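You operate a simulated robot arm through the tools that you are given. There is no shell and no other tool.

You are at the controls of a simulated robot arm. One attempt, no reset.

## Task
Brush off the pale dust and wipe up the dried slurry.
Fine: teal brush for the dust by the brown cup rack, purple wipe for the slurry by the ring peg; put both back. Set down upright: teal brush, purple wipe pad. What is to be rubbed or washed off counts as gone when no trace of it is left.

It is judged by the outcome, as a careful person would: the job done as asked, and still so three seconds after it is handed in. It fails if anything else is knocked over, pushed out of place, dropped, spilled or broken.

## Robot
A 6-joint arm with a two-finger parallel gripper, fixed in place. Base frame: the origin is at the foot of the arm, x ahead of it, y to its left, z up; the work surface is at about z = 0.76. Readings come in m, degrees, newtons and seconds.
With the tool pointing down near the work surface it reaches from about 0.28 to 0.68 m from the base axis. Its first joint turns from -166.0 to 166.0 degrees. Payload 1.57 kg.
Tool frame: the origin (TCP) lies between the finger pads and is the grasp point; the fingertips stand 0.03 m ahead of it; z points along the fingers, y is the line along which they close. Largest opening 0.11 m; finger width 0.024, thickness 0.012; the body of the gripper, 0.048 by 0.112 m, starts 0.078 m behind the TCP.
Orientation is told as [roll, pitch, yaw] about the base's x, y, z axes, in that order, counted from this pose: with the fingers straight down and closing along the base's y, the tool's x points along the base's -x, its y along +y and its z along -z.

## Interface
- The arm moves only by the tool drive_tool. Its argument "series" is a list of rows, each a list of 7 numbers: the shift along the base's x, y, z in units of 25 mm (1.0 is 25 mm), then the turn, a rotation vector about the base's x, y, z in units of 4 degrees (1.0 is 4 degrees), then the opening, from 0 (shut) to 1 (fully open). In form: [[tx, ty, tz, rx, ry, rz, hand], ...]. A call has 1 to 20 rows; each row shifts and turns the commanded pose from where the row before left it. A call with a number of a shift or a turn outside -1 to 1 is refused whole. A row lasts 0.2 s, in which the tool goes at most 0.05 m and 8.6 degrees; a call with a longer step from one row to the next is refused whole, and so is a gripper value outside its range. A pose out of reach is approached as far as the arm can. The call stops where the force on the tool passes 40 N (or 10 N more than at its start, if that is more) or the arm is blocked; 0.2 s more then pass. The fingers move at their own pace (about 0.108 m/s each) and stop on an object; they squeeze with about 39 N. The grip force told is the motor's: it shows also when the fingers shut on nothing. Time passes only in rows, and 0.2 s behind the last, so rows that do not move let the fingers close. It gives the time, the measured TCP pose, the force on the tool (base axes), the opening and the grip force at its end, in the units of the frame above (readings bear some noise), with the torque about the TCP (base axes, N m) and any sound that the robot's microphone picked up.
- Cameras (640 x 400 px; columns grow to the right, rows downward): "scene" is fixed at [0.2046, 0.5038, 1.3649]; the picture's right is [-0.66, -0.75, 0.00], its down [-0.72, 0.63, -0.28] and it looks along [0.21, -0.18, -0.96] (base axes); focal length 214 px, centre (320, 200). "wrist" rides on the gripper at [0.07, 0.016, -0.141] in the tool frame; the picture's right is [-0.23, 0.97, 0.00], its down [-0.86, -0.20, -0.48] and it looks along [-0.47, -0.11, 0.88] (tool axes); focal length 222 px, centre (320, 200). There is no depth. A picture from a camera that has moved, and an enlarged one, comes with that camera's place and axes in the base frame and with its lens. The place of the scene camera against the robot may be out by one fixed shift of up to 0.025 m in any direction.
- camera(camera): a new picture of that camera. It takes no simulated time.
- raise_lower(by): slides the trunk up (or, below 0, down) by that many m; the arm rides with it, the base frame stays. It gives what a move gives, with no picture.
- zoom(camera, box): a new picture of the part [left, top, right, bottom] of that camera's present view, enlarged. It takes no simulated time.
- job_done(): hands the job in; it is judged then, once.

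Nothing tells you positions but the pictures and the camera data. Unless the task says otherwise, let go and move clear before handing in.

The tools are called after "Request:" as name(argument=value, ...) on one line, values as JSON. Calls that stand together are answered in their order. drive_tool: Moves the arm, as the interface text tells. Its arguments: {"type":"object","properties":{"series":{"type":"array"}},"required":["series"]} The other tools are called the same way: raise_lower (by) slides the trunk up or down; camera (camera) takes a picture; zoom (camera, box) takes an enlarged picture of a part of a camera's view; job_done () hands the job in.

At the start:

```text
t: 0.0
position: [0.458, -0.198, 1.0573]
ee_rot: [0.1, -0.1, 0.0]
wrist_force: [0.5, -0.4, -0.7]
torque: [0.02, -0.02, -0.01]
grip_width: 0.11
grasp_force: 0.0
trunk travel left (down, up): [-0.15, 0.44]
```

scene: 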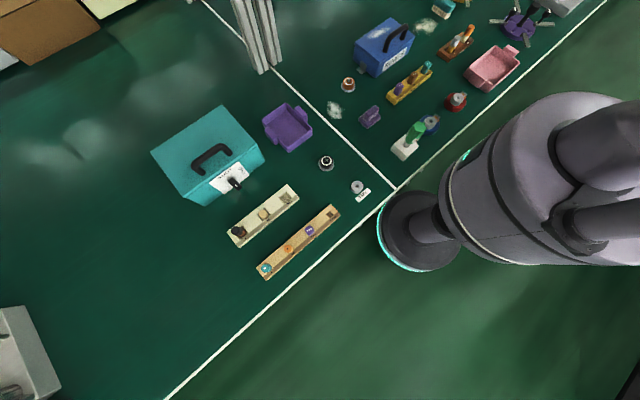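
wrist: 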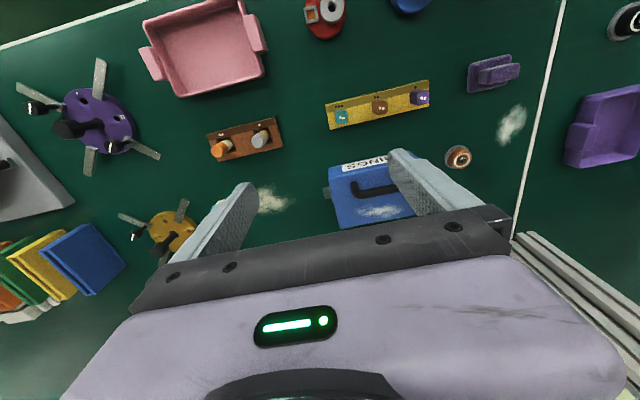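

I see a green bench with trays, racks, a blue and a teal toolbox, and several pale patches; I need to identify the teal brush, the purple wipe, the brown cup rack and the ring peg. I'll take enlarged pictures first.

Request:
zoom(camera="scene", box=[320, 0, 480, 100])

Request:
zoom(camera="scene", box=[400, 0, 560, 100])

Request:
zoom(camera="scene", box=[300, 70, 460, 170])

Request:
zoom(camera="scene", box=[220, 140, 420, 290])

Request:
zoom(camera="wrist", box=[160, 60, 400, 240])

Request:
zoom(camera="wrist", box=[400, 0, 640, 180])

```text
4.00 times, centred on (400, 50) of scene
camera zoom: at [0.2046, 0.5038, 1.3649], right [-0.66, -0.75, 0.0], down [-0.72, 0.63, -0.28], along [0.21, -0.18, -0.96], focal length 858 px, centre (0, 800)
```

zoom: 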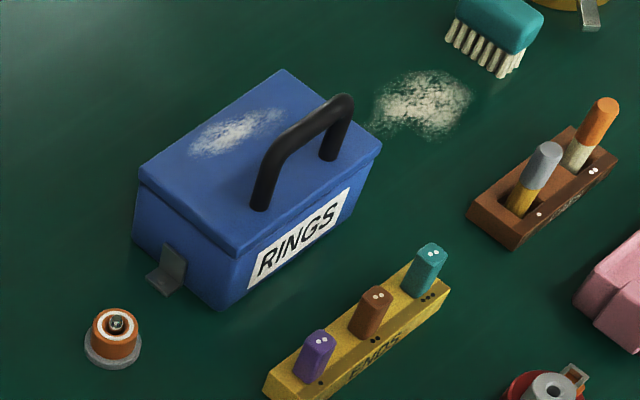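

```text
4.00 times, centred on (480, 50) of scene
camera zoom: at [0.2046, 0.5038, 1.3649], right [-0.66, -0.75, 0.0], down [-0.72, 0.63, -0.28], along [0.21, -0.18, -0.96], focal length 858 px, centre (-320, 800)
```

zoom: 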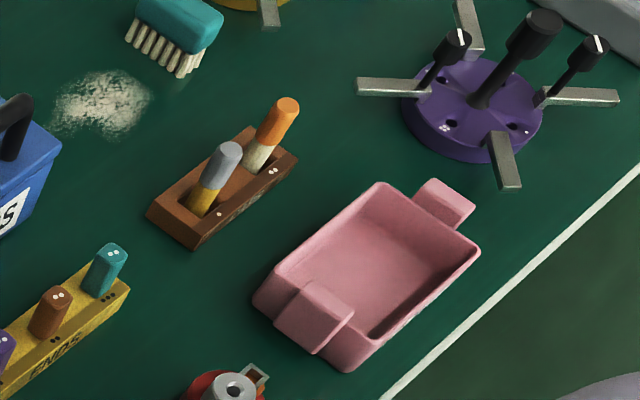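

```text
4.00 times, centred on (380, 120) of scene
camera zoom: at [0.2046, 0.5038, 1.3649], right [-0.66, -0.75, 0.0], down [-0.72, 0.63, -0.28], along [0.21, -0.18, -0.96], focal length 858 px, centre (80, 520)
```

zoom: 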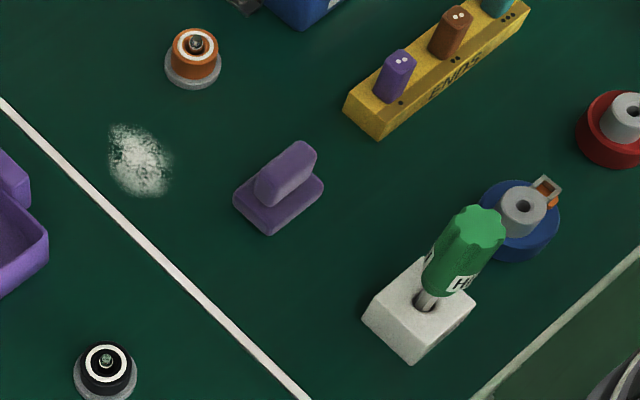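

```text
2.67 times, centred on (320, 215) of scene
camera zoom: at [0.2046, 0.5038, 1.3649], right [-0.66, -0.75, 0.0], down [-0.72, 0.63, -0.28], along [0.21, -0.18, -0.96], focal length 572 px, centre (320, 160)
```

zoom: 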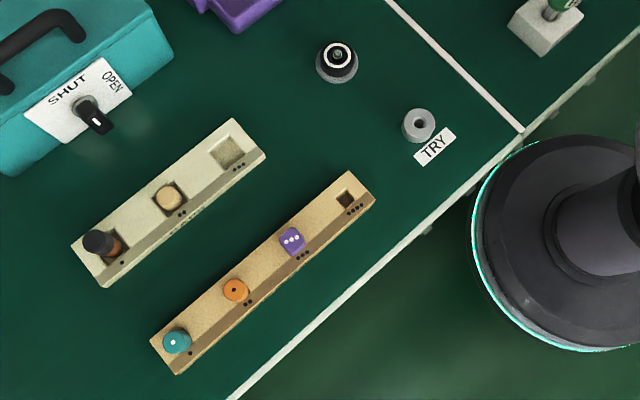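

```text
2.22 times, centred on (280, 150) of wrist
camera zoom: at [0.3869, -0.1829, 1.1979], right [0.23, 0.97, 0.0], down [0.86, -0.2, 0.48], along [0.47, -0.11, -0.88], focal length 494 px, centre (409, 311)
```

zoom: 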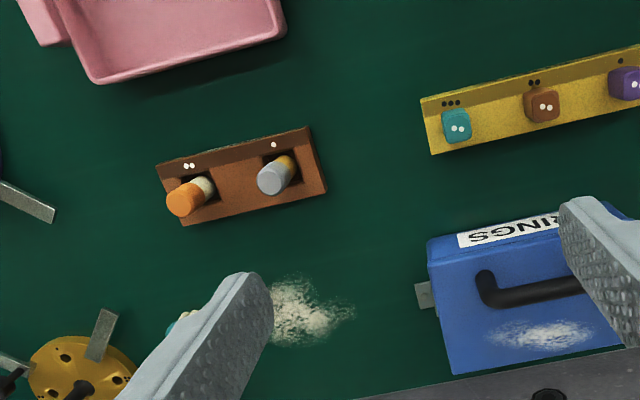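

```text
2.22 times, centred on (520, 90) of wrist
camera zoom: at [0.3869, -0.1829, 1.1979], right [0.23, 0.97, 0.0], down [0.86, -0.2, 0.48], along [0.47, -0.11, -0.88], focal length 494 px, centre (-124, 444)
```

zoom: 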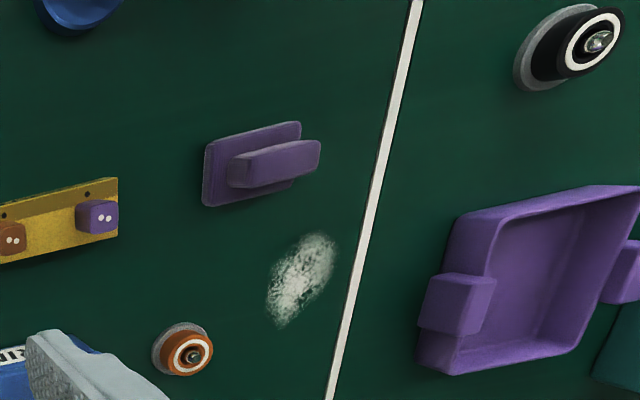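

The dust patch lies near (0.60,-0.34) next to the brown rack, the teal brush just beyond it near (0.58,-0.40), the slurry near the purple pad, and there's a further pale mark on the blue RINGS box lid. I'll shift the wrist camera over the brush to see it well.

Request:
drive_tool(series=[[-0.25, -1, 0, 0, 0, 0, 1], [-0.25, -1, 0, 0, 0, 0, 1], [-0.25, -1, 0, 0, 0, 0, 1], [-0.25, -1, 0, 0, 0, 0, 1], [-0.25, -1, 0, 0, 0, 0, 1], [-0.25, -1, 0, 0, 0, 0, 1], [0, -0.5, 0, 0, 0, 0, 1]])

Request:
camera(camera="wrist")

Request:
camera(camera="scene")

```text
t: 1.6
position: [0.4184, -0.3614, 1.0569]
ee_rot: [0.1, 0.0, 0.1]
wrist_force: [-0.7, 0.1, 0.2]
torque: [0.02, 0.03, 0.03]
grip_width: 0.11
grasp_force: 0.1
trunk travel left (down, up): [-0.15, 0.44]
```

```text
taken
camera wrist: at [0.3495, -0.3459, 1.1976], right [0.23, 0.97, 0.0], down [0.86, -0.2, 0.48], along [0.47, -0.11, -0.88], focal length 222 px, centre (320, 200)
```

wrist: 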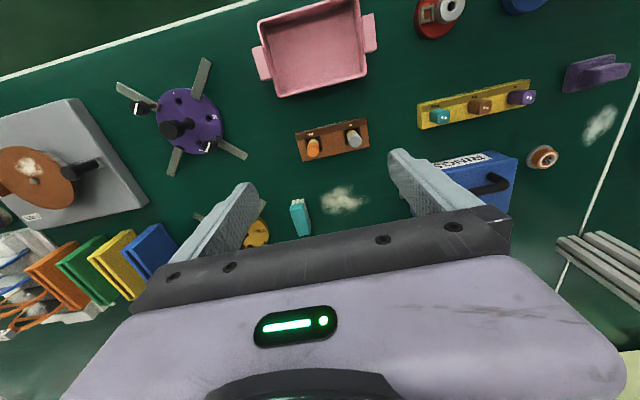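

```text
taken
```

scene: 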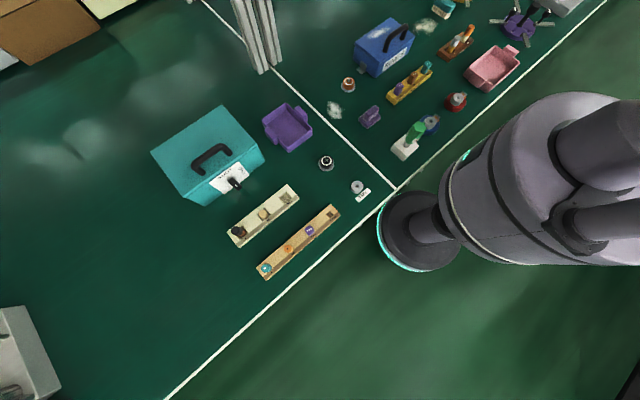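

Request:
zoom(camera="wrist", box=[230, 150, 390, 250])

Request:
zoom(camera="wrist", box=[430, 100, 640, 230])

Request:
zoom(camera="wrist", box=[0, 100, 240, 250])

```text
4.00 times, centred on (310, 200) of wrist
camera zoom: at [0.3495, -0.3459, 1.1976], right [0.23, 0.97, 0.0], down [0.86, -0.2, 0.48], along [0.47, -0.11, -0.88], focal length 888 px, centre (360, 200)
```

zoom: 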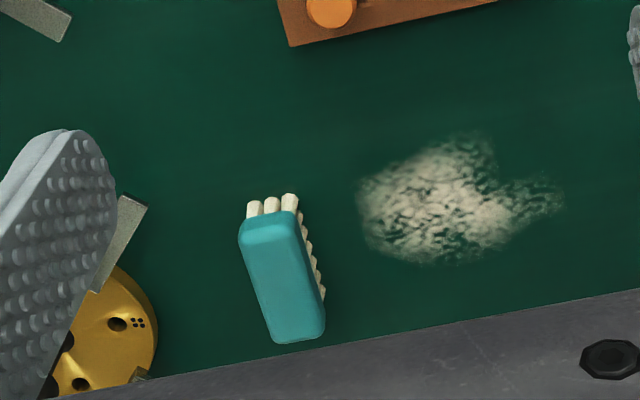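

```text
3.05 times, centred on (535, 165) of wrist
camera zoom: at [0.3495, -0.3459, 1.1976], right [0.23, 0.97, 0.0], down [0.86, -0.2, 0.48], along [0.47, -0.11, -0.88], focal length 677 px, centre (-335, 307)
```

zoom: 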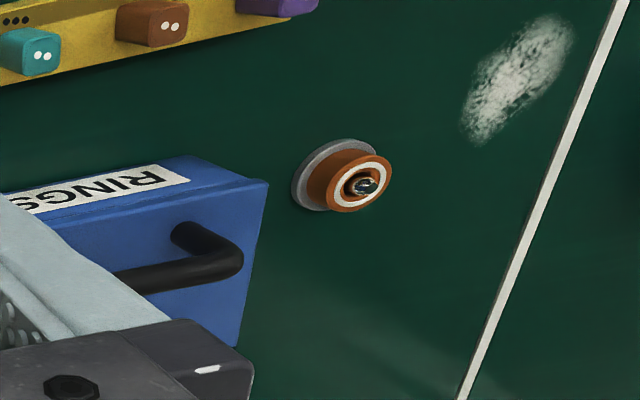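

```text
2.67 times, centred on (120, 175) of wrist
camera zoom: at [0.3495, -0.3459, 1.1976], right [0.23, 0.97, 0.0], down [0.86, -0.2, 0.48], along [0.47, -0.11, -0.88], focal length 592 px, centre (853, 267)
```

zoom: 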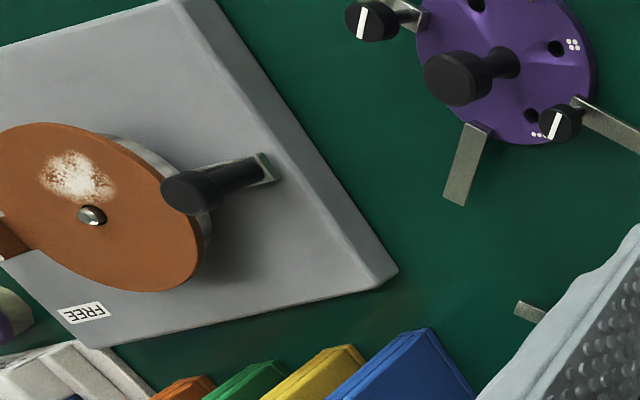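

Seen closer: the brush stands with its long axis roughly along x, centred near (0.60,-0.446), about 0.75 m out, so a vertical tool can't reach it; I'll tilt the tool outward about y. I try the reach high above first.

Request:
drive_tool(series=[[0.8, -0.5, 0, 0, -1, 0, 0.7], [0.8, -0.5, 0, 0, -1, 0, 0.7], [0.8, -0.5, 0, 0, -1, 0, 0.7], [0.8, -0.5, 0, 0, -1, 0, 0.7], [0.8, -0.5, 0, 0, -1, 0, 0.7], [0.8, -0.5, 0, 0, -1, 0, 0.7], [0.4, -0.4, 0, 0, -1, 0, 0.7], [0, 0, 0, 0, 0, 0, 0.7]])

Request:
camera(camera="wrist")

Request:
camera(camera="scene")

```text
t: 3.4
position: [0.5493, -0.4469, 1.0572]
ee_rot: [0.0, -28.1, 0.0]
wrist_force: [-0.3, -1.3, 0.1]
torque: [0.05, 0.01, 0.01]
grip_width: 0.0768
grasp_force: 0.1
trunk travel left (down, up): [-0.15, 0.44]
```

```text
taken
camera wrist: at [0.4221, -0.4303, 1.1487], right [0.2, 0.97, 0.11], down [0.53, -0.2, 0.82], along [0.82, -0.11, -0.56], focal length 222 px, centre (320, 200)
```

wrist: 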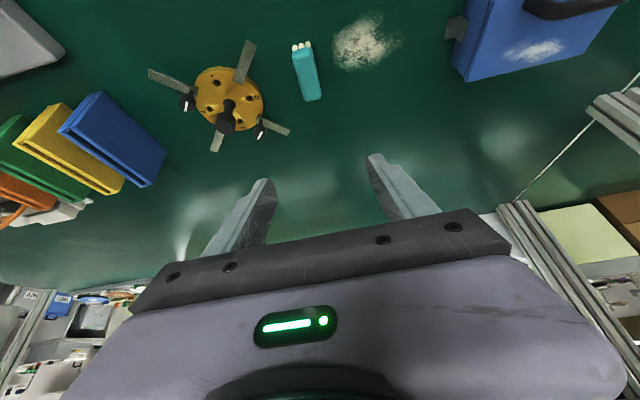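

```text
taken
```

scene: 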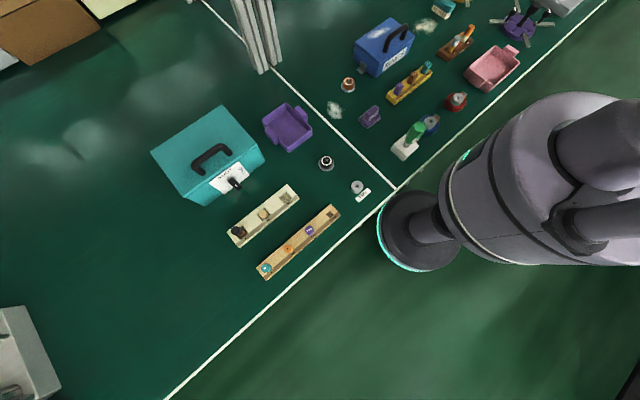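

The tilted pose is reachable. I'll look closely at the brush and its neighbours.

Request:
zoom(camera="wrist", box=[240, 10, 400, 110])

Request:
zoom(camera="wrist", box=[140, 20, 340, 170])

Request:
zoom(camera="wrist", box=[440, 0, 640, 110])

```text
4.00 times, centred on (320, 60) of wrist
camera zoom: at [0.4221, -0.4303, 1.1487], right [0.2, 0.97, 0.11], down [0.53, -0.2, 0.82], along [0.82, -0.11, -0.56], focal length 888 px, centre (320, 760)
```

zoom: 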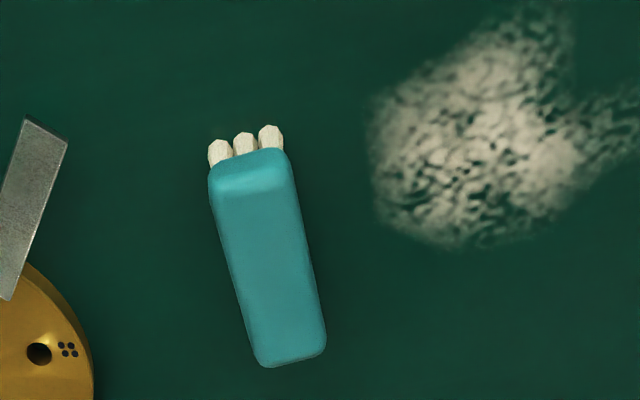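

```text
2.67 times, centred on (240, 95) of wrist
camera zoom: at [0.4221, -0.4303, 1.1487], right [0.2, 0.97, 0.11], down [0.53, -0.2, 0.82], along [0.82, -0.11, -0.56], focal length 592 px, centre (533, 480)
```

zoom: 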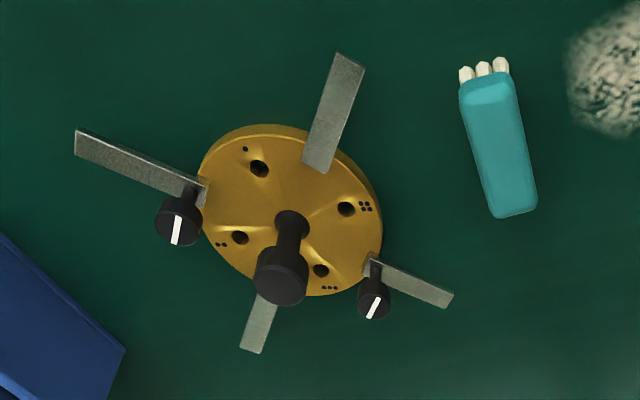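

```text
3.20 times, centred on (540, 55) of wrist
camera zoom: at [0.4221, -0.4303, 1.1487], right [0.2, 0.97, 0.11], down [0.53, -0.2, 0.82], along [0.82, -0.11, -0.56], focal length 711 px, centre (-384, 664)
```

zoom: 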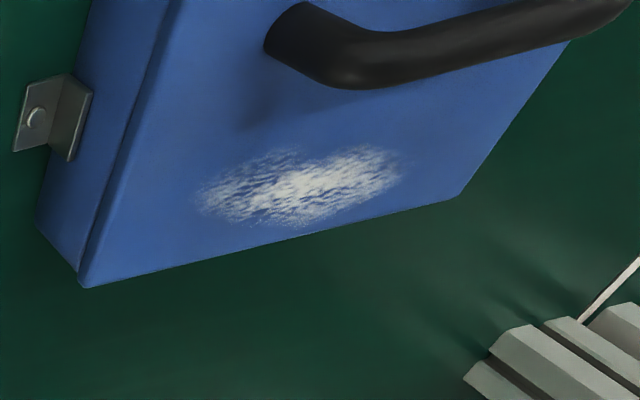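

The brush top is about z=0.805, its body centred near (0.603,-0.449), roughly 66 x 30 mm and aligned with x; nearby gold clamp arms are clear of a partly opened gripper. I go down to a stop just above it.

Request:
drive_tool(series=[[0.27, 0, -0.95, 0, 0, 0, 0.6], [0.27, 0, -0.95, 0, 0, 0, 0.6], [0.27, 0, -0.95, 0, 0, 0, 0.6], [0.27, 0, -0.95, 0, 0, 0, 0.6], [0.27, 0, -0.95, 0, 0, 0, 0.6], [0.27, 0, -0.95, 0, 0, 0, 0.6], [0.27, 0, -0.9, 0, 0, 0, 0.6], [0.27, -0.08, -0.5, 0, 0, 0, 0.6], [0, 0, 0, 0, 0, 0, 0.6]])

Request:
camera(camera="wrist")

Request:
zoom(camera="scene", box=[380, 0, 540, 100])

```text
t: 5.4
position: [0.6038, -0.4466, 0.8812]
ee_rot: [0.1, -28.1, 0.0]
wrist_force: [-0.4, 0.2, -0.3]
torque: [0.04, 0.0, -0.02]
grip_width: 0.0661
grasp_force: 0.0
trunk travel left (down, up): [-0.15, 0.44]
```

```text
taken
camera wrist: at [0.4754, -0.4318, 0.9719], right [0.2, 0.97, 0.11], down [0.53, -0.2, 0.82], along [0.82, -0.11, -0.56], focal length 222 px, centre (320, 200)
```

wrist: 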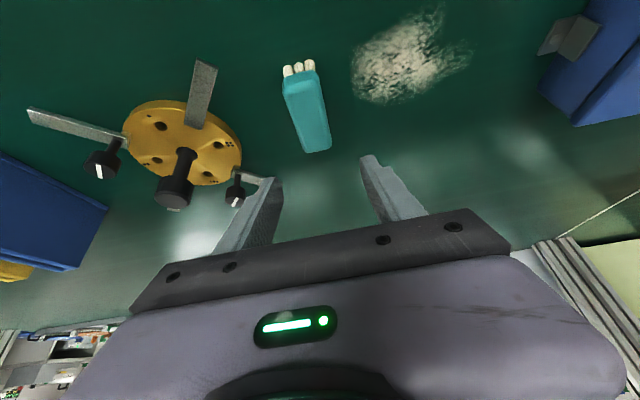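

```text
4.00 times, centred on (460, 50) of scene
camera zoom: at [0.2046, 0.5038, 1.3649], right [-0.66, -0.75, 0.0], down [-0.72, 0.63, -0.28], along [0.21, -0.18, -0.96], focal length 858 px, centre (-240, 800)
```

zoom: 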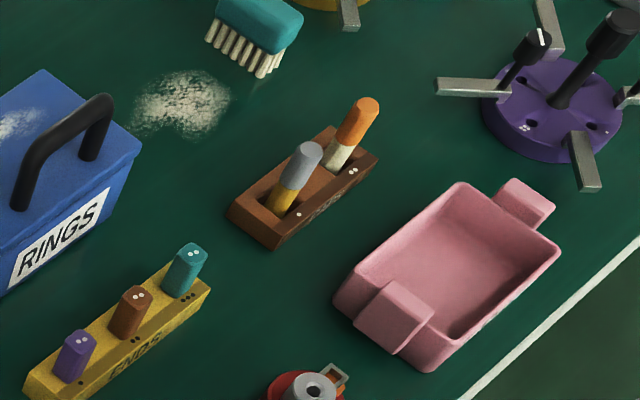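

Request:
zoom(camera="wrist", box=[230, 40, 390, 140])

Request:
zoom(camera="wrist", box=[240, 100, 440, 225])

```text
4.00 times, centred on (310, 90) of wrist
camera zoom: at [0.4754, -0.4318, 0.9719], right [0.2, 0.97, 0.11], down [0.53, -0.2, 0.82], along [0.82, -0.11, -0.56], focal length 888 px, centre (360, 640)
```

zoom: 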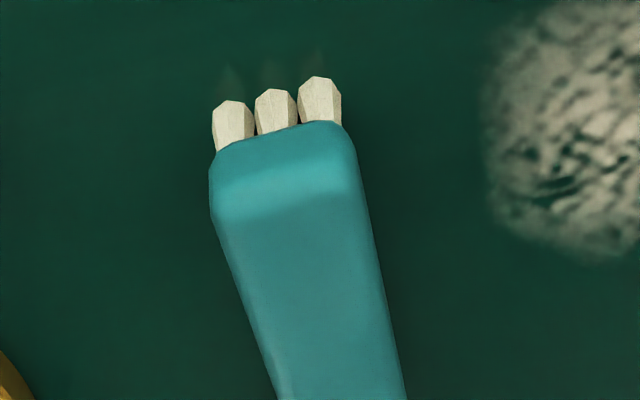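

```text
3.20 times, centred on (340, 162) of wrist
camera zoom: at [0.4754, -0.4318, 0.9719], right [0.2, 0.97, 0.11], down [0.53, -0.2, 0.82], along [0.82, -0.11, -0.56], focal length 711 px, centre (256, 320)
```

zoom: 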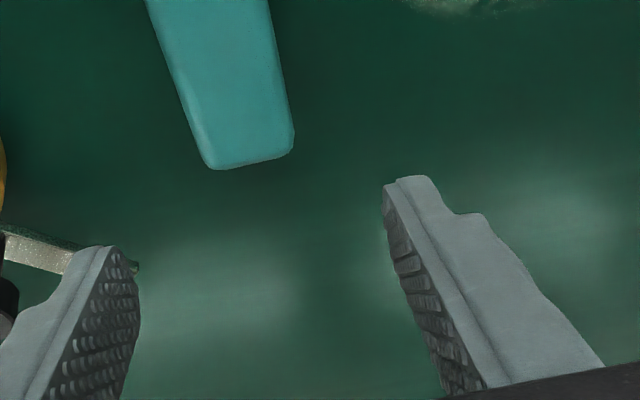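

The brush is centred at (0.603,-0.448) with its top near z=0.803; the fingers straddle it. I go down and close on the body.

Request:
drive_tool(series=[[-0.1, -0.05, -0.9, 0, 0, 0, 0.6], [-0.1, 0, -0.9, 0, 0, 0, 0.6], [0, 0, -0.7, 0, 0, 0, 0.6], [0, 0, -0.5, 0, 0, 0, 0.6], [0, 0, -0.28, 0, 0, 0, 0.6], [0, 0, 0, 0, 0, 0, 0.6]])

Request:
camera(camera="wrist")

```text
t: 6.8
position: [0.598, -0.4492, 0.798]
ee_rot: [0.1, -28.0, 0.0]
wrist_force: [-0.5, -0.4, 0.9]
torque: [0.0, 0.0, 0.0]
grip_width: 0.066
grasp_force: 0.0
trunk travel left (down, up): [-0.15, 0.44]
```

```text
taken
camera wrist: at [0.4708, -0.4324, 0.8897], right [0.2, 0.97, 0.11], down [0.53, -0.2, 0.82], along [0.82, -0.11, -0.56], focal length 222 px, centre (320, 200)
```

wrist: 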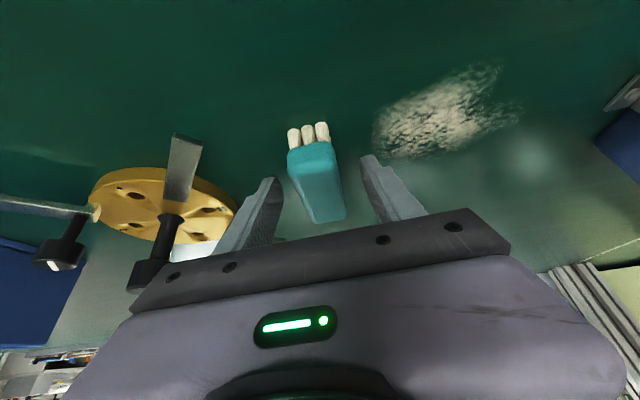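

Request:
drive_tool(series=[[0, 0, 0, 0, 0, 0, 0.4], [0, 0, 0, 0, 0, 0, 0.25], [0, 0, 0, 0, 0, 0, 0.1], [0, 0, 0, 0, 0, 0, 0.1]])

Request:
camera(camera="wrist")

```text
t: 7.8
position: [0.5991, -0.4486, 0.797]
ee_rot: [0.0, -28.0, 0.0]
wrist_force: [0.2, -0.7, 0.7]
torque: [0.03, -0.01, 0.0]
grip_width: 0.0313
grasp_force: 38.7
trunk travel left (down, up): [-0.15, 0.44]
```

```text
taken
camera wrist: at [0.4708, -0.4324, 0.8897], right [0.2, 0.97, 0.11], down [0.53, -0.2, 0.82], along [0.82, -0.11, -0.56], focal length 222 px, centre (320, 200)
```

wrist: 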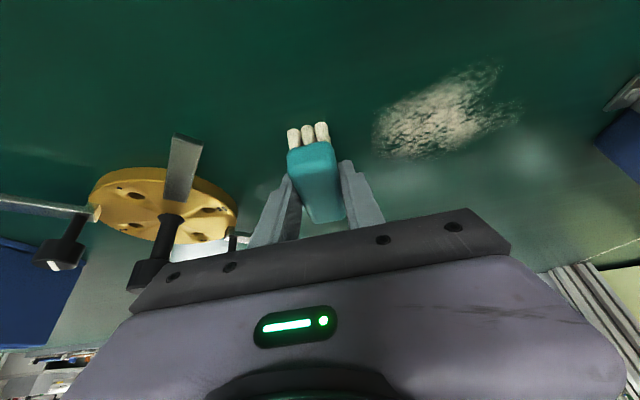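

The brush is held (31 mm wide, 39 N). I lift it a little to check it comes along, and take it over the near-left edge of the dust patch, which spans about x 0.555–0.635, y −0.40…−0.285.

Request:
drive_tool(series=[[0, 0, 0.5, 0, 0, 0, 0], [0, 0, 0.7, 0, 0, 0, 0], [-0.46, 0.75, 0, 0, 0, 0, 0], [-0.46, 0.75, 0, 0, 0, 0, 0], [0, 0, 0, 0, 0, 0, 0]])

Request:
camera(camera="wrist")

```text
t: 9.0
position: [0.5762, -0.4117, 0.8275]
ee_rot: [0.0, -28.0, 0.0]
wrist_force: [0.1, 0.2, -0.7]
torque: [-0.01, 0.03, 0.0]
grip_width: 0.0312
grasp_force: 38.6
trunk travel left (down, up): [-0.15, 0.44]
```

```text
taken
camera wrist: at [0.449, -0.3958, 0.9182], right [0.2, 0.97, 0.11], down [0.53, -0.2, 0.82], along [0.82, -0.11, -0.56], focal length 222 px, centre (320, 200)
```

wrist: 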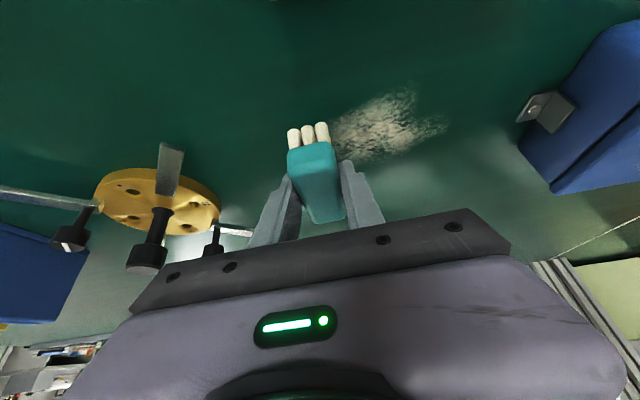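

Request:
drive_tool(series=[[0, 0, -0.8, 0, 0, 0, 0], [0, 0, -0.4, 0, 0, 0, 0], [0, 0, -0.08, 0, 0, 0, 0], [0, 0, 0, 0, 0, 0, 0]])

```text
t: 10.0
position: [0.5763, -0.4121, 0.7985]
ee_rot: [-0.2, -28.2, 0.2]
wrist_force: [5.2, -0.1, 23.2]
torque: [0.11, 0.48, -0.03]
grip_width: 0.0312
grasp_force: 39.6
trunk travel left (down, up): [-0.15, 0.44]
```

Bristles are on the surface with 23 N; I ease off slightly and sweep toward +y across the patch.

Request:
drive_tool(series=[[0, 0.2, 0.05, 0, 0, 0, 0], [0, 0.6, 0, 0, 0, 0, 0], [0, 0.6, 0, 0, 0, 0, 0], [0, 0.6, 0, 0, 0, 0, 0], [0, 0.6, 0, 0, 0, 0, 0], [0, 0.6, 0, 0, 0, 0, 0], [0, 0.6, 0, 0, 0, 0, 0], [0, 0.6, 0, 0, 0, 0, 0], [0, 0.3, 0, 0, 0, 0, 0]])

Request:
camera(camera="wrist")

Request:
zoom(camera="scene", box=[380, 0, 540, 100])

```text
t: 12.0
position: [0.5739, -0.2948, 0.7979]
ee_rot: [0.0, -28.2, -0.1]
wrist_force: [-1.5, -7.2, 20.0]
torque: [-0.13, 0.0, 0.01]
grip_width: 0.0308
grasp_force: 38.8
trunk travel left (down, up): [-0.15, 0.44]
```

```text
taken
camera wrist: at [0.4465, -0.2787, 0.8892], right [0.2, 0.97, 0.11], down [0.53, -0.2, 0.82], along [0.82, -0.11, -0.56], focal length 222 px, centre (320, 200)
```

wrist: 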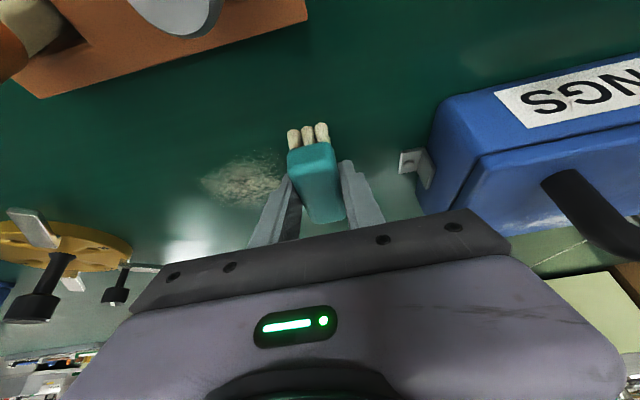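

```text
4.00 times, centred on (460, 50) of scene
camera zoom: at [0.2046, 0.5038, 1.3649], right [-0.66, -0.75, 0.0], down [-0.72, 0.63, -0.28], along [0.21, -0.18, -0.96], focal length 858 px, centre (-240, 800)
```

zoom: 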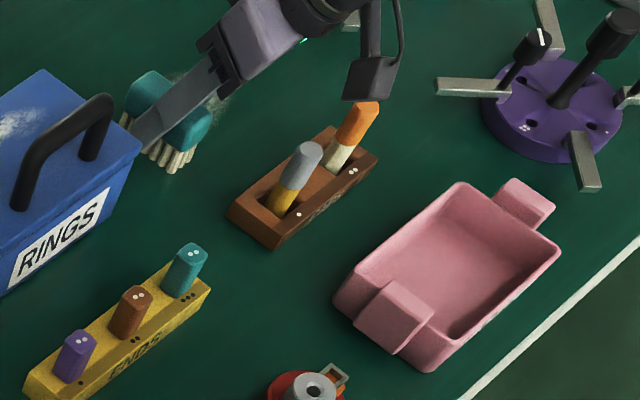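

The first pass cleared its band; remaining dust lies on the outer side (larger x). I shift outward 35 mm and sweep back toward −y.

Request:
drive_tool(series=[[0.5, 0, 0, 0, 0, 0, 0], [0.5, 0, 0, 0, 0, 0, 0], [0.4, 0, 0, 0, 0, 0, 0], [0, -0.6, 0, 0, 0, 0, 0], [0, -0.6, 0, 0, 0, 0, 0], [0, -0.6, 0, 0, 0, 0, 0], [0, -0.6, 0, 0, 0, 0, 0], [0, -0.6, 0, 0, 0, 0, 0], [0, -0.6, 0, 0, 0, 0, 0], [0, -0.6, 0, 0, 0, 0, 0], [0, -0.6, 0, 0, 0, 0, 0], [0, 0, 0, 0, 0, 0, 0]])

Request:
camera(camera="wrist")

Request:
zoom(camera="scene", box=[380, 0, 540, 100])

```text
t: 14.6
position: [0.6114, -0.4126, 0.7975]
ee_rot: [-0.1, -28.1, -0.1]
wrist_force: [0.1, 1.5, 8.2]
torque: [0.08, 0.07, -0.02]
grip_width: 0.0314
grasp_force: 39.0
trunk travel left (down, up): [-0.15, 0.44]
```

```text
taken
camera wrist: at [0.4823, -0.3981, 0.8892], right [0.2, 0.97, 0.11], down [0.53, -0.2, 0.82], along [0.82, -0.11, -0.56], focal length 222 px, centre (320, 200)
```

wrist: 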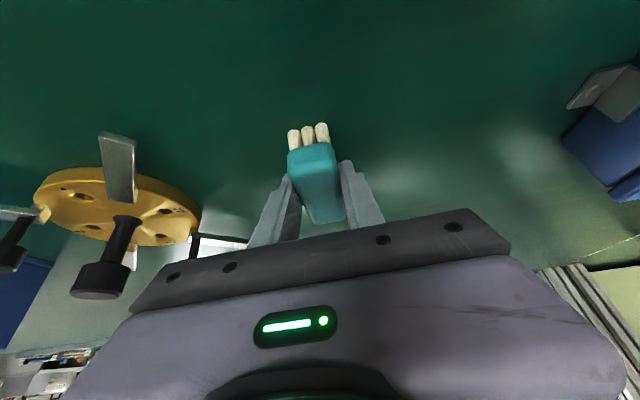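

```text
4.00 times, centred on (460, 50) of scene
camera zoom: at [0.2046, 0.5038, 1.3649], right [-0.66, -0.75, 0.0], down [-0.72, 0.63, -0.28], along [0.21, -0.18, -0.96], focal length 858 px, centre (-240, 800)
```

zoom: 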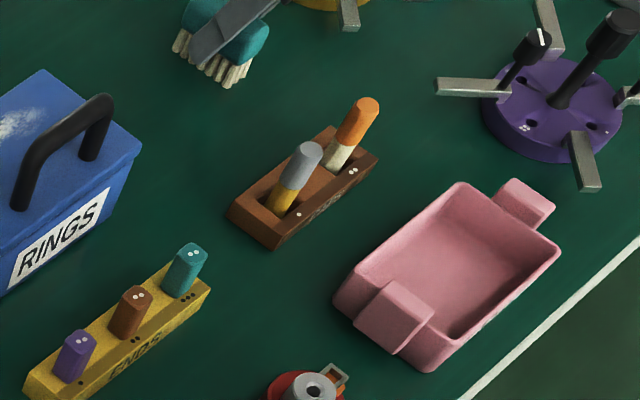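

The patch looks gone; I check closely for faint remains.

Request:
zoom(camera="wrist", box=[320, 40, 520, 165])

Request:
zoom(camera="wrist", box=[380, 80, 580, 205])

Request:
zoom(camera="scene", box=[400, 5, 464, 45])

```text
3.20 times, centred on (420, 102) of wrist
camera zoom: at [0.4823, -0.3981, 0.8892], right [0.2, 0.97, 0.11], down [0.53, -0.2, 0.82], along [0.82, -0.11, -0.56], focal length 711 px, centre (0, 512)
```

zoom: 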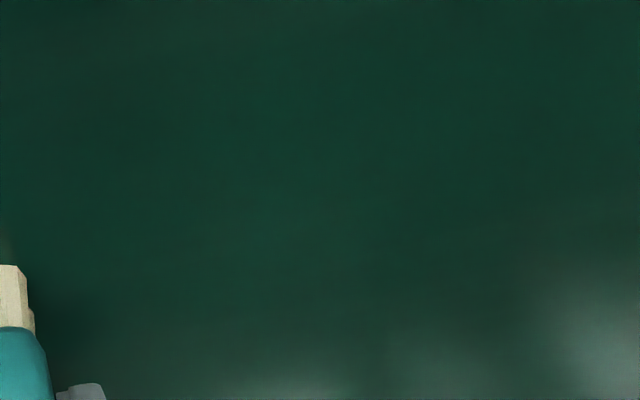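

```text
3.20 times, centred on (480, 142) of wrist
camera zoom: at [0.4823, -0.3981, 0.8892], right [0.2, 0.97, 0.11], down [0.53, -0.2, 0.82], along [0.82, -0.11, -0.56], focal length 711 px, centre (-192, 384)
```

zoom: 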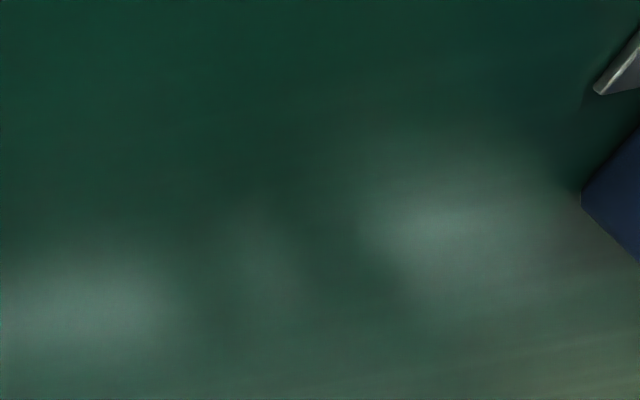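

```text
10.00 times, centred on (432, 25) of scene
camera zoom: at [0.2046, 0.5038, 1.3649], right [-0.66, -0.75, 0.0], down [-0.72, 0.63, -0.28], along [0.21, -0.18, -0.96], focal length 2145 px, centre (-800, 1950)
```

zoom: 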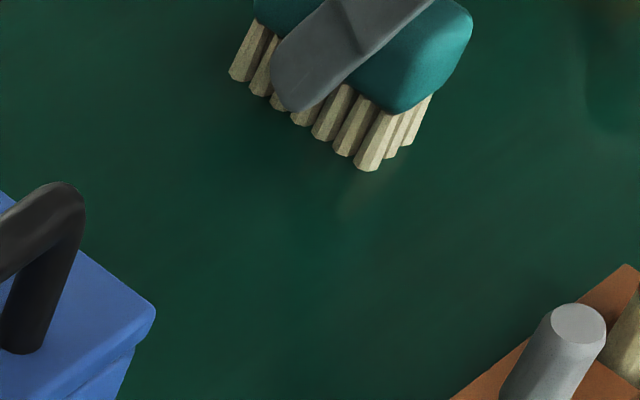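

No visible dust remains, but I'll add two more overlapping passes to be sure no faint trace is left.

Request:
drive_tool(series=[[-0.4, 0, -0.02, 0, 0, 0, 0], [-0.4, 0, 0, 0, 0, 0, 0], [0, 0.7, 0, 0, 0, 0, 0], [0, 0.7, 0, 0, 0, 0, 0], [0, 0.7, 0, 0, 0, 0, 0], [0, 0.7, 0, 0, 0, 0, 0], [0, 0.7, 0, 0, 0, 0, 0], [0, 0.7, 0, 0, 0, 0, 0], [0, 0.6, 0, 0, 0, 0, 0], [-0.5, 0, 0, 0, 0, 0, 0], [-0.5, 0, 0, 0, 0, 0, 0], [0, -0.7, 0, 0, 0, 0, 0], [0, -0.7, 0, 0, 0, 0, 0], [0, -0.7, 0, 0, 0, 0, 0], [0, -0.7, 0, 0, 0, 0, 0], [0, -0.7, 0, 0, 0, 0, 0], [0, -0.7, 0, 0, 0, 0, 0], [0, -0.6, 0, 0, 0, 0, 0], [0, 0, 0, 0, 0, 0, 0]])

Request:
camera(camera="wrist")

Request:
zoom(camera="scene", box=[390, 0, 486, 60])

```text
t: 18.6
position: [0.5642, -0.4137, 0.7971]
ee_rot: [0.1, -28.0, 0.0]
wrist_force: [0.4, 3.9, 9.9]
torque: [0.13, 0.04, -0.03]
grip_width: 0.0311
grasp_force: 39.0
trunk travel left (down, up): [-0.15, 0.44]
```

```text
taken
camera wrist: at [0.4367, -0.3983, 0.888], right [0.2, 0.97, 0.11], down [0.53, -0.2, 0.82], along [0.82, -0.11, -0.56], focal length 222 px, centre (320, 200)
```

wrist: 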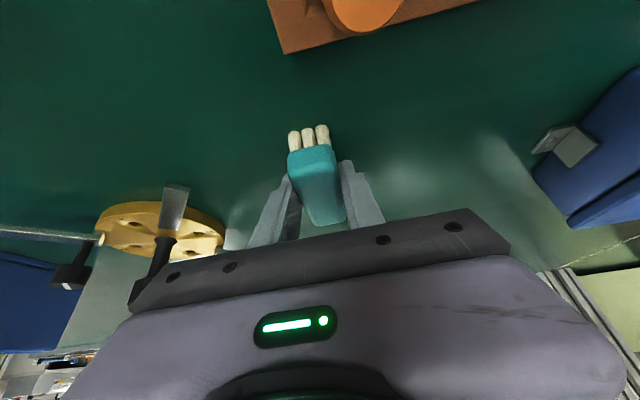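

```text
6.67 times, centred on (438, 30) of scene
camera zoom: at [0.2046, 0.5038, 1.3649], right [-0.66, -0.75, 0.0], down [-0.72, 0.63, -0.28], along [0.21, -0.18, -0.96], focal length 1430 px, centre (-467, 1333)
```

zoom: 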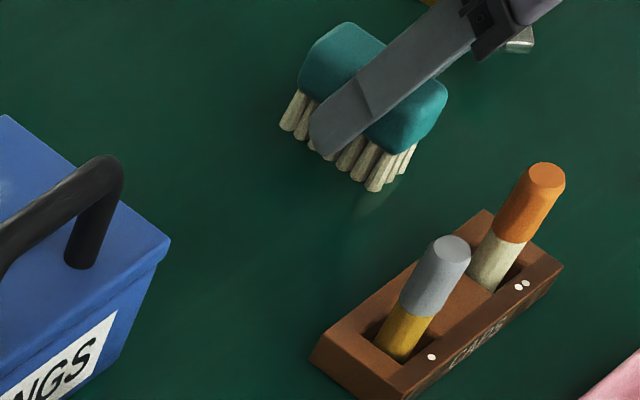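

Clean; the faint sheen follows the brush, so it is its reflection. Now I lift the brush and carry it back to its original spot at TCP (0.599,-0.449).

Request:
drive_tool(series=[[0, 0, 0.5, 0, 0, 0, 0], [0, 0, 0.5, 0, 0, 0, 0], [0.7, -0.7, 0, 0, 0, 0, 0], [0.7, -0.7, 0, 0, 0, 0, 0], [0, 0, -0.5, 0, 0, 0, 0], [0, 0, -0.4, 0, 0, 0, 0], [0, 0, 0, 0, 0, 0, 0]])

```text
t: 20.2
position: [0.6008, -0.4497, 0.797]
ee_rot: [-0.1, -28.0, -0.2]
wrist_force: [1.2, -0.7, -1.3]
torque: [0.01, -0.01, -0.01]
grip_width: 0.0312
grasp_force: 38.9
trunk travel left (down, up): [-0.15, 0.44]
```

Request:
drive_tool(series=[[0, 0, -0.04, 0, 0, 0, 0], [0, 0, 0, 0, 0, 0, 0]])

Request:
zoom(camera="wrist", box=[240, 90, 400, 190])

```text
t: 20.8
position: [0.5995, -0.4507, 0.7977]
ee_rot: [0.0, -28.0, 0.0]
wrist_force: [0.8, 0.8, -1.3]
torque: [-0.02, -0.04, 0.01]
grip_width: 0.0312
grasp_force: 38.9
trunk travel left (down, up): [-0.15, 0.44]
```

```text
4.00 times, centred on (320, 140) of wrist
camera zoom: at [0.4721, -0.4342, 0.8887], right [0.2, 0.97, 0.11], down [0.53, -0.2, 0.82], along [0.82, -0.11, -0.56], focal length 888 px, centre (320, 440)
```

zoom: 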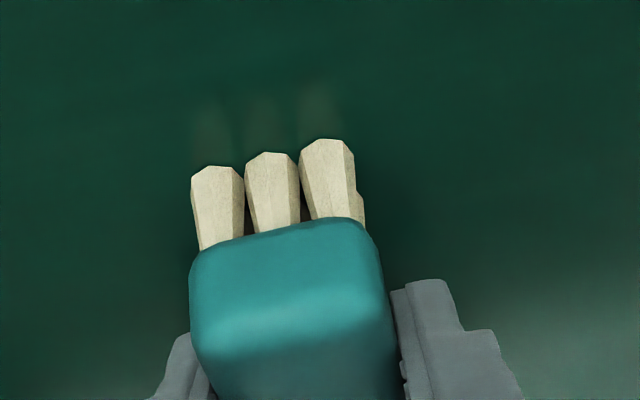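

Request:
drive_tool(series=[[0, 0, -0.04, 0, 0, 0, 0], [0, 0, 0, 0, 0, 0, 0]])

```text
t: 21.4
position: [0.6004, -0.4498, 0.7968]
ee_rot: [0.0, -28.1, 0.1]
wrist_force: [-1.2, 0.0, 0.2]
torque: [0.02, 0.01, -0.01]
grip_width: 0.031
grasp_force: 38.9
trunk travel left (down, up): [-0.15, 0.44]
```

Request:
drive_tool(series=[[0, 0, -0.04, 0, 0, 0, 0], [0, 0, 0, 0, 0, 0, 0]])

```text
t: 22.0
position: [0.6022, -0.4502, 0.7975]
ee_rot: [-0.2, -28.1, 0.0]
wrist_force: [0.0, -1.5, 5.9]
torque: [0.02, 0.16, 0.03]
grip_width: 0.031
grasp_force: 38.5
trunk travel left (down, up): [-0.15, 0.44]
```

Contact at about 6 N: the brush stands on its bristles at its old place. I open the fingers and rise straight up.

Request:
drive_tool(series=[[0, 0, 0, 0, 0, 0, 0.35], [0, 0, 0, 0, 0, 0, 0.5], [0, 0, 0, 0, 0, 0, 0.6], [0, 0, 0, 0, 0, 0, 0.6], [0, 0, 0.5, 0, 0, 0, 0.6], [0, 0, 0.8, 0, 0, 0, 0.6], [0, 0, 1, 0, 0, 0, 0.6], [0, 0, 1, 0, 0, 0, 0.6], [0, 0, 1, 0, 0, 0, 0.6]])

Request:
camera(camera="wrist")

Request:
zoom(camera="scene", box=[380, 0, 540, 100])

```text
t: 24.0
position: [0.6017, -0.4496, 0.9054]
ee_rot: [0.0, -28.0, 0.0]
wrist_force: [0.7, -0.1, -0.5]
torque: [-0.03, 0.01, 0.0]
grip_width: 0.0661
grasp_force: 0.1
trunk travel left (down, up): [-0.15, 0.44]
```

```text
taken
camera wrist: at [0.4733, -0.4335, 0.9955], right [0.2, 0.97, 0.11], down [0.53, -0.2, 0.82], along [0.82, -0.11, -0.56], focal length 222 px, centre (320, 200)
```

wrist: 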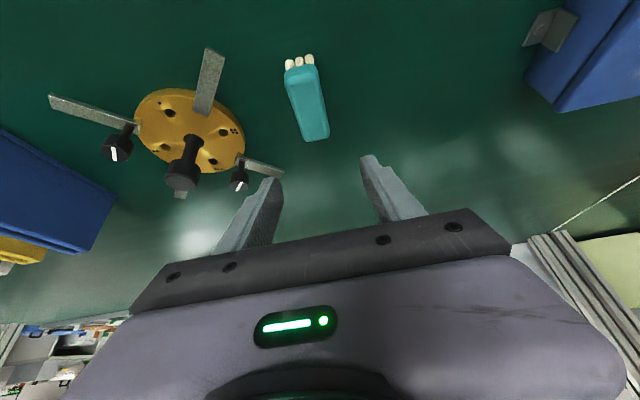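

```text
4.00 times, centred on (460, 50) of scene
camera zoom: at [0.2046, 0.5038, 1.3649], right [-0.66, -0.75, 0.0], down [-0.72, 0.63, -0.28], along [0.21, -0.18, -0.96], focal length 858 px, centre (-240, 800)
```

zoom: 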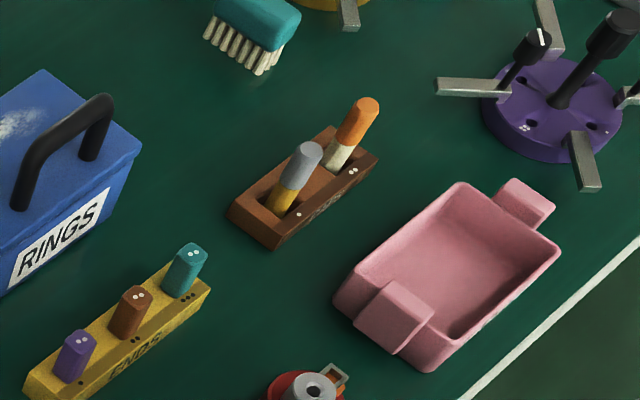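

The brush is back at its spot, upright, and nothing else moved. Next I rise, straighten the tool and go over to the purple wipe near (0.446,0.10), with the slurry near (0.546,0.154) by the orange ring peg.

Request:
drive_tool(series=[[-0.3, 0.2, 0.9, 0, 1, 0, 0.6], [-0.3, 0.2, 0.9, 0, 1, 0, 0.6], [-0.3, 0.2, 0.9, 0, 1, 0, 0.6], [-0.3, 0.2, 0.9, 0, 1, 0, 0.6], [-0.3, 0.2, 0.9, 0, 1, 0, 0.6], [-0.3, 0.2, 0.9, 0, 1, 0, 0.6], [-0.3, 0.2, 0.9, 0, 1, 0, 0.6], [-0.45, 1, 0, 0, 0, 0, 0.6], [-0.45, 1, 0, 0, 0, 0, 0.6], [-0.45, 1, 0, 0, 0, 0, 0.6], [-0.45, 1, 0, 0, 0, 0, 0.6], [-0.45, 1, 0, 0, 0, 0, 0.6], [-0.45, 1, 0, 0, 0, 0, 0.6], [-0.45, 1, 0, 0, 0, 0, 0.6], [-0.45, 1, 0, 0, 0, 0, 0.6], [-0.45, 1, 0, 0, 0, 0, 0.6], [-0.45, 1, 0, 0, 0, 0, 0.6], [-0.45, 1, 0, 0, 0, 0, 0.6], [-0.45, 1, 0, 0, 0, 0, 0.6], [-0.45, 1, 0, 0, 0, 0, 0.6]])

Request:
drive_tool(series=[[-0.27, 1, 0, 0, 0, 0, 0.6], [-0.27, 1, 0, 0, 0, 0, 0.6], [-0.27, 1, 0, 0, 0, 0, 0.6], [-0.27, 1, 0, 0, 0, 0, 0.6], [-0.27, 1, 0, 0, 0, 0, 0.6], [-0.27, 1, 0, 0, 0, 0, 0.6], [-0.27, 1, 0, 0, 0, 0, 0.6], [-0.27, 1, 0, 0, 0, 0, 0.6], [-0.2, 0.5, 0, 0, 0, 0, 0.6], [0, 0, 0, 0, 0, 0, 0.6]])

Request:
camera(camera="wrist")

Request:
camera(camera="scene")

```text
t: 28.2
position: [0.6029, -0.2681, 1.1052]
ee_rot: [0.1, 0.2, 0.0]
wrist_force: [-0.5, 0.1, 0.2]
torque: [-0.02, 0.01, 0.0]
grip_width: 0.066
grasp_force: 0.1
out of reach, approached as far as the arm can: row 6, 7, 8, 9, 10, 11, 12, 13, 14, 15, 16, 17, 18, 19, 20
trunk travel left (down, up): [-0.15, 0.44]
```

```text
t: 30.4
position: [0.6423, -0.1016, 1.1396]
ee_rot: [0.0, 0.1, 0.0]
wrist_force: [0.0, -0.1, -0.1]
torque: [-0.01, 0.02, 0.0]
grip_width: 0.0662
grasp_force: 0.0
out of reach, approached as far as the arm can: row 1, 2, 3, 4, 5, 6, 7, 8, 9
trunk travel left (down, up): [-0.15, 0.44]
```

```text
taken
camera wrist: at [0.5728, -0.0861, 1.2814], right [0.23, 0.97, 0.0], down [0.86, -0.2, 0.48], along [0.46, -0.11, -0.88], focal length 222 px, centre (320, 200)
```

wrist: 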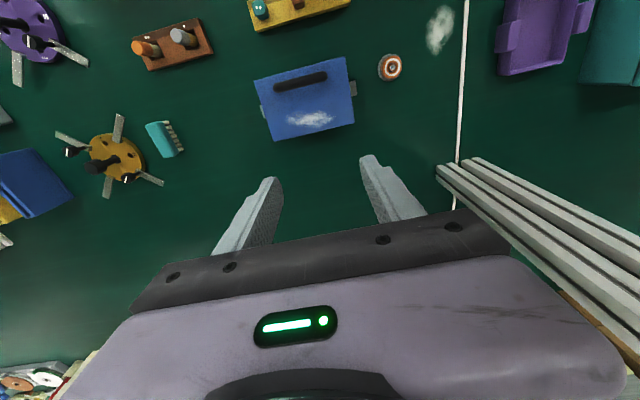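

```text
taken
```

scene: 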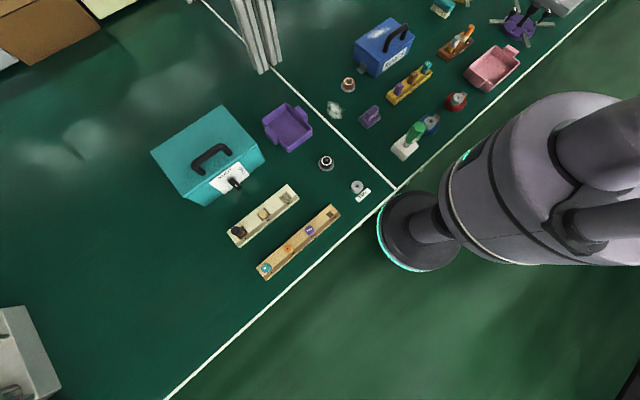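

The arm ran along its reach limit and ended at (0.64,-0.10,1.14), clear of everything. I pull inward first, then over to the pad.

Request:
drive_tool(series=[[-1, 0, -0.2, 0, 0, 0, 0.6], [-1, 0, -0.2, 0, 0, 0, 0.6], [-1, 0, -0.2, 0, 0, 0, 0.6], [-1, 0, -0.2, 0, 0, 0, 0.6]])

```text
t: 31.4
position: [0.6429, -0.1009, 1.1399]
ee_rot: [0.0, 0.1, 0.0]
wrist_force: [0.4, 0.3, 0.1]
torque: [-0.05, 0.0, 0.0]
grip_width: 0.0659
grasp_force: 0.0
out of reach, approached as far as the arm can: row 1, 2, 3, 4
trunk travel left (down, up): [-0.15, 0.44]
```

The arm seems stuck at full stretch, so pulling straight in has no effect. I try a small move straight down to bend the elbow again; the space under the tool is free down to the blue box handle.

Request:
drive_tool(series=[[0, 0, -1, 0, 0, 0, 0.6], [0, 0, -1, 0, 0, 0, 0.6]])

```text
t: 32.0
position: [0.6579, -0.1046, 1.0956]
ee_rot: [-0.1, 0.1, 0.0]
wrist_force: [0.1, 0.7, -0.1]
torque: [-0.01, 0.03, 0.0]
grip_width: 0.0659
grasp_force: 0.0
out of reach, approached as far as the arm can: row 1, 2
trunk travel left (down, up): [-0.15, 0.44]
```

It moved only along its reach sphere, but the elbow may now be slightly bent; I try pulling inward along the arm's own line.

Request:
drive_tool(series=[[-0.9, 0.14, -0.27, 0, 0, 0, 0.6], [-0.9, 0.14, -0.27, 0, 0, 0, 0.6], [-0.9, 0.14, -0.27, 0, 0, 0, 0.6]])

```text
t: 32.8
position: [0.6565, -0.1039, 1.0957]
ee_rot: [0.0, 0.1, 0.1]
wrist_force: [0.1, 0.3, -0.4]
torque: [0.02, -0.01, -0.01]
grip_width: 0.0659
grasp_force: 0.1
out of reach, approached as far as the arm can: row 1, 2, 3
trunk travel left (down, up): [-0.15, 0.44]
```

Request:
drive_tool(series=[[-0.95, 0.15, 0, 0, 0, 0, 0.6], [-0.95, 0.15, 0, 0, 0, 0, 0.6], [-0.95, 0.15, 0, 0, 0, 0, 0.6], [-0.95, 0.15, 0, 0, 0, 0, 0.6], [-0.95, 0.15, 0, 0, 0, 0, 0.6]])

```text
t: 34.0
position: [0.6548, -0.1051, 1.1043]
ee_rot: [0.1, 0.2, 0.0]
wrist_force: [-0.7, 0.2, 0.2]
torque: [0.04, 0.0, 0.03]
grip_width: 0.0661
grasp_force: 0.1
out of reach, approached as far as the arm can: row 1, 2, 3, 4, 5
trunk travel left (down, up): [-0.15, 0.44]
```

Still stretched. Tilting the tool inward bends the elbow without needing radial motion, so I combine an inward tilt with an inward shift.

Request:
drive_tool(series=[[-0.6, 0.1, 0, 0.15, 0.95, 0, 0.6], [-0.6, 0.1, 0, 0.15, 0.95, 0, 0.6], [-0.6, 0.1, 0, 0.15, 0.95, 0, 0.6], [-0.6, 0.1, 0, 0.15, 0.95, 0, 0.6], [-0.6, 0.1, 0, 0.15, 0.95, 0, 0.6], [-0.6, 0.1, 0, 0.15, 0.95, 0, 0.6]])

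```text
t: 35.4
position: [0.588, -0.0934, 1.1028]
ee_rot: [2.8, 17.3, 0.6]
wrist_force: [0.5, 0.6, -0.9]
torque: [-0.01, 0.0, 0.02]
grip_width: 0.0662
grasp_force: 0.0
out of reach, approached as far as the arm can: row 4, 5
trunk travel left (down, up): [-0.15, 0.44]
```

It is freed: rows are reachable again. I continue inward, then level the tool.

Request:
drive_tool(series=[[-0.9, 0.15, 0, 0, 0, 0, 0.6], [-0.9, 0.15, 0, 0, 0, 0, 0.6], [-0.9, 0.15, 0, 0, 0, 0, 0.6], [-0.9, 0.15, 0, 0, 0, 0, 0.6]])

```text
t: 36.4
position: [0.4987, -0.0783, 1.1011]
ee_rot: [2.8, 17.0, 0.4]
wrist_force: [-0.8, -0.1, -0.3]
torque: [-0.02, 0.01, 0.0]
grip_width: 0.0661
grasp_force: 0.0
out of reach, approached as far as the arm can: row 1
trunk travel left (down, up): [-0.15, 0.44]
```

Request:
drive_tool(series=[[-0.7, 0.88, -0.18, -0.08, -0.47, -0.01, 0.6], [-0.7, 0.88, -0.18, -0.08, -0.47, -0.01, 0.6], [-0.7, 0.88, -0.18, -0.08, -0.47, -0.01, 0.6], [-0.7, 0.88, -0.18, -0.08, -0.47, -0.01, 0.6], [-0.7, 0.88, -0.18, -0.08, -0.47, -0.01, 0.6], [-0.7, 0.88, -0.18, -0.08, -0.47, -0.01, 0.6], [-0.7, 0.88, -0.18, -0.08, -0.47, -0.01, 0.6], [-0.7, 0.88, -0.18, -0.08, -0.47, -0.01, 0.6], [-0.7, 0.88, -0.18, -0.08, -0.47, -0.01, 0.6], [0, 0, 0, 0, 0, 0, 0.6]])

Request:
camera(camera="wrist")

Request:
camera(camera="scene")

```text
t: 38.6
position: [0.3401, 0.1191, 1.0604]
ee_rot: [-0.1, 0.1, -0.4]
wrist_force: [-0.7, 0.2, 0.2]
torque: [0.03, -0.01, 0.0]
grip_width: 0.0659
grasp_force: 0.1
trunk travel left (down, up): [-0.15, 0.44]
```

```text
taken
camera wrist: at [0.2714, 0.1356, 1.2019], right [0.23, 0.97, 0.0], down [0.85, -0.2, 0.48], along [0.46, -0.11, -0.88], focal length 222 px, centre (320, 200)
```

wrist: 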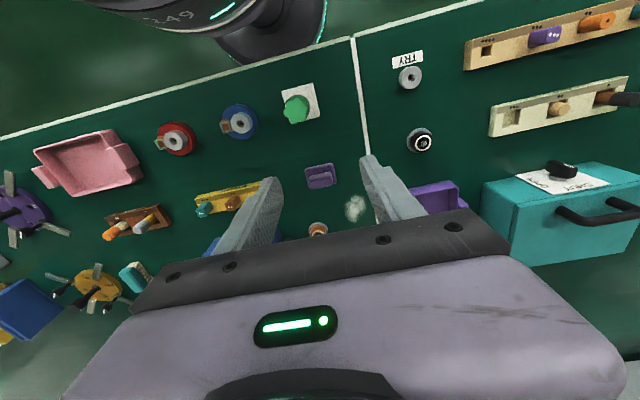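

```text
taken
```

scene: 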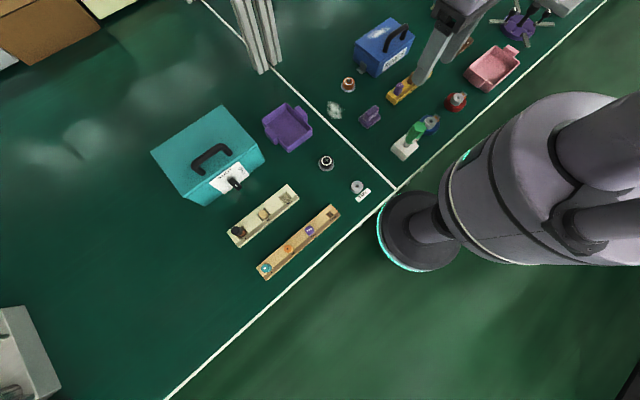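

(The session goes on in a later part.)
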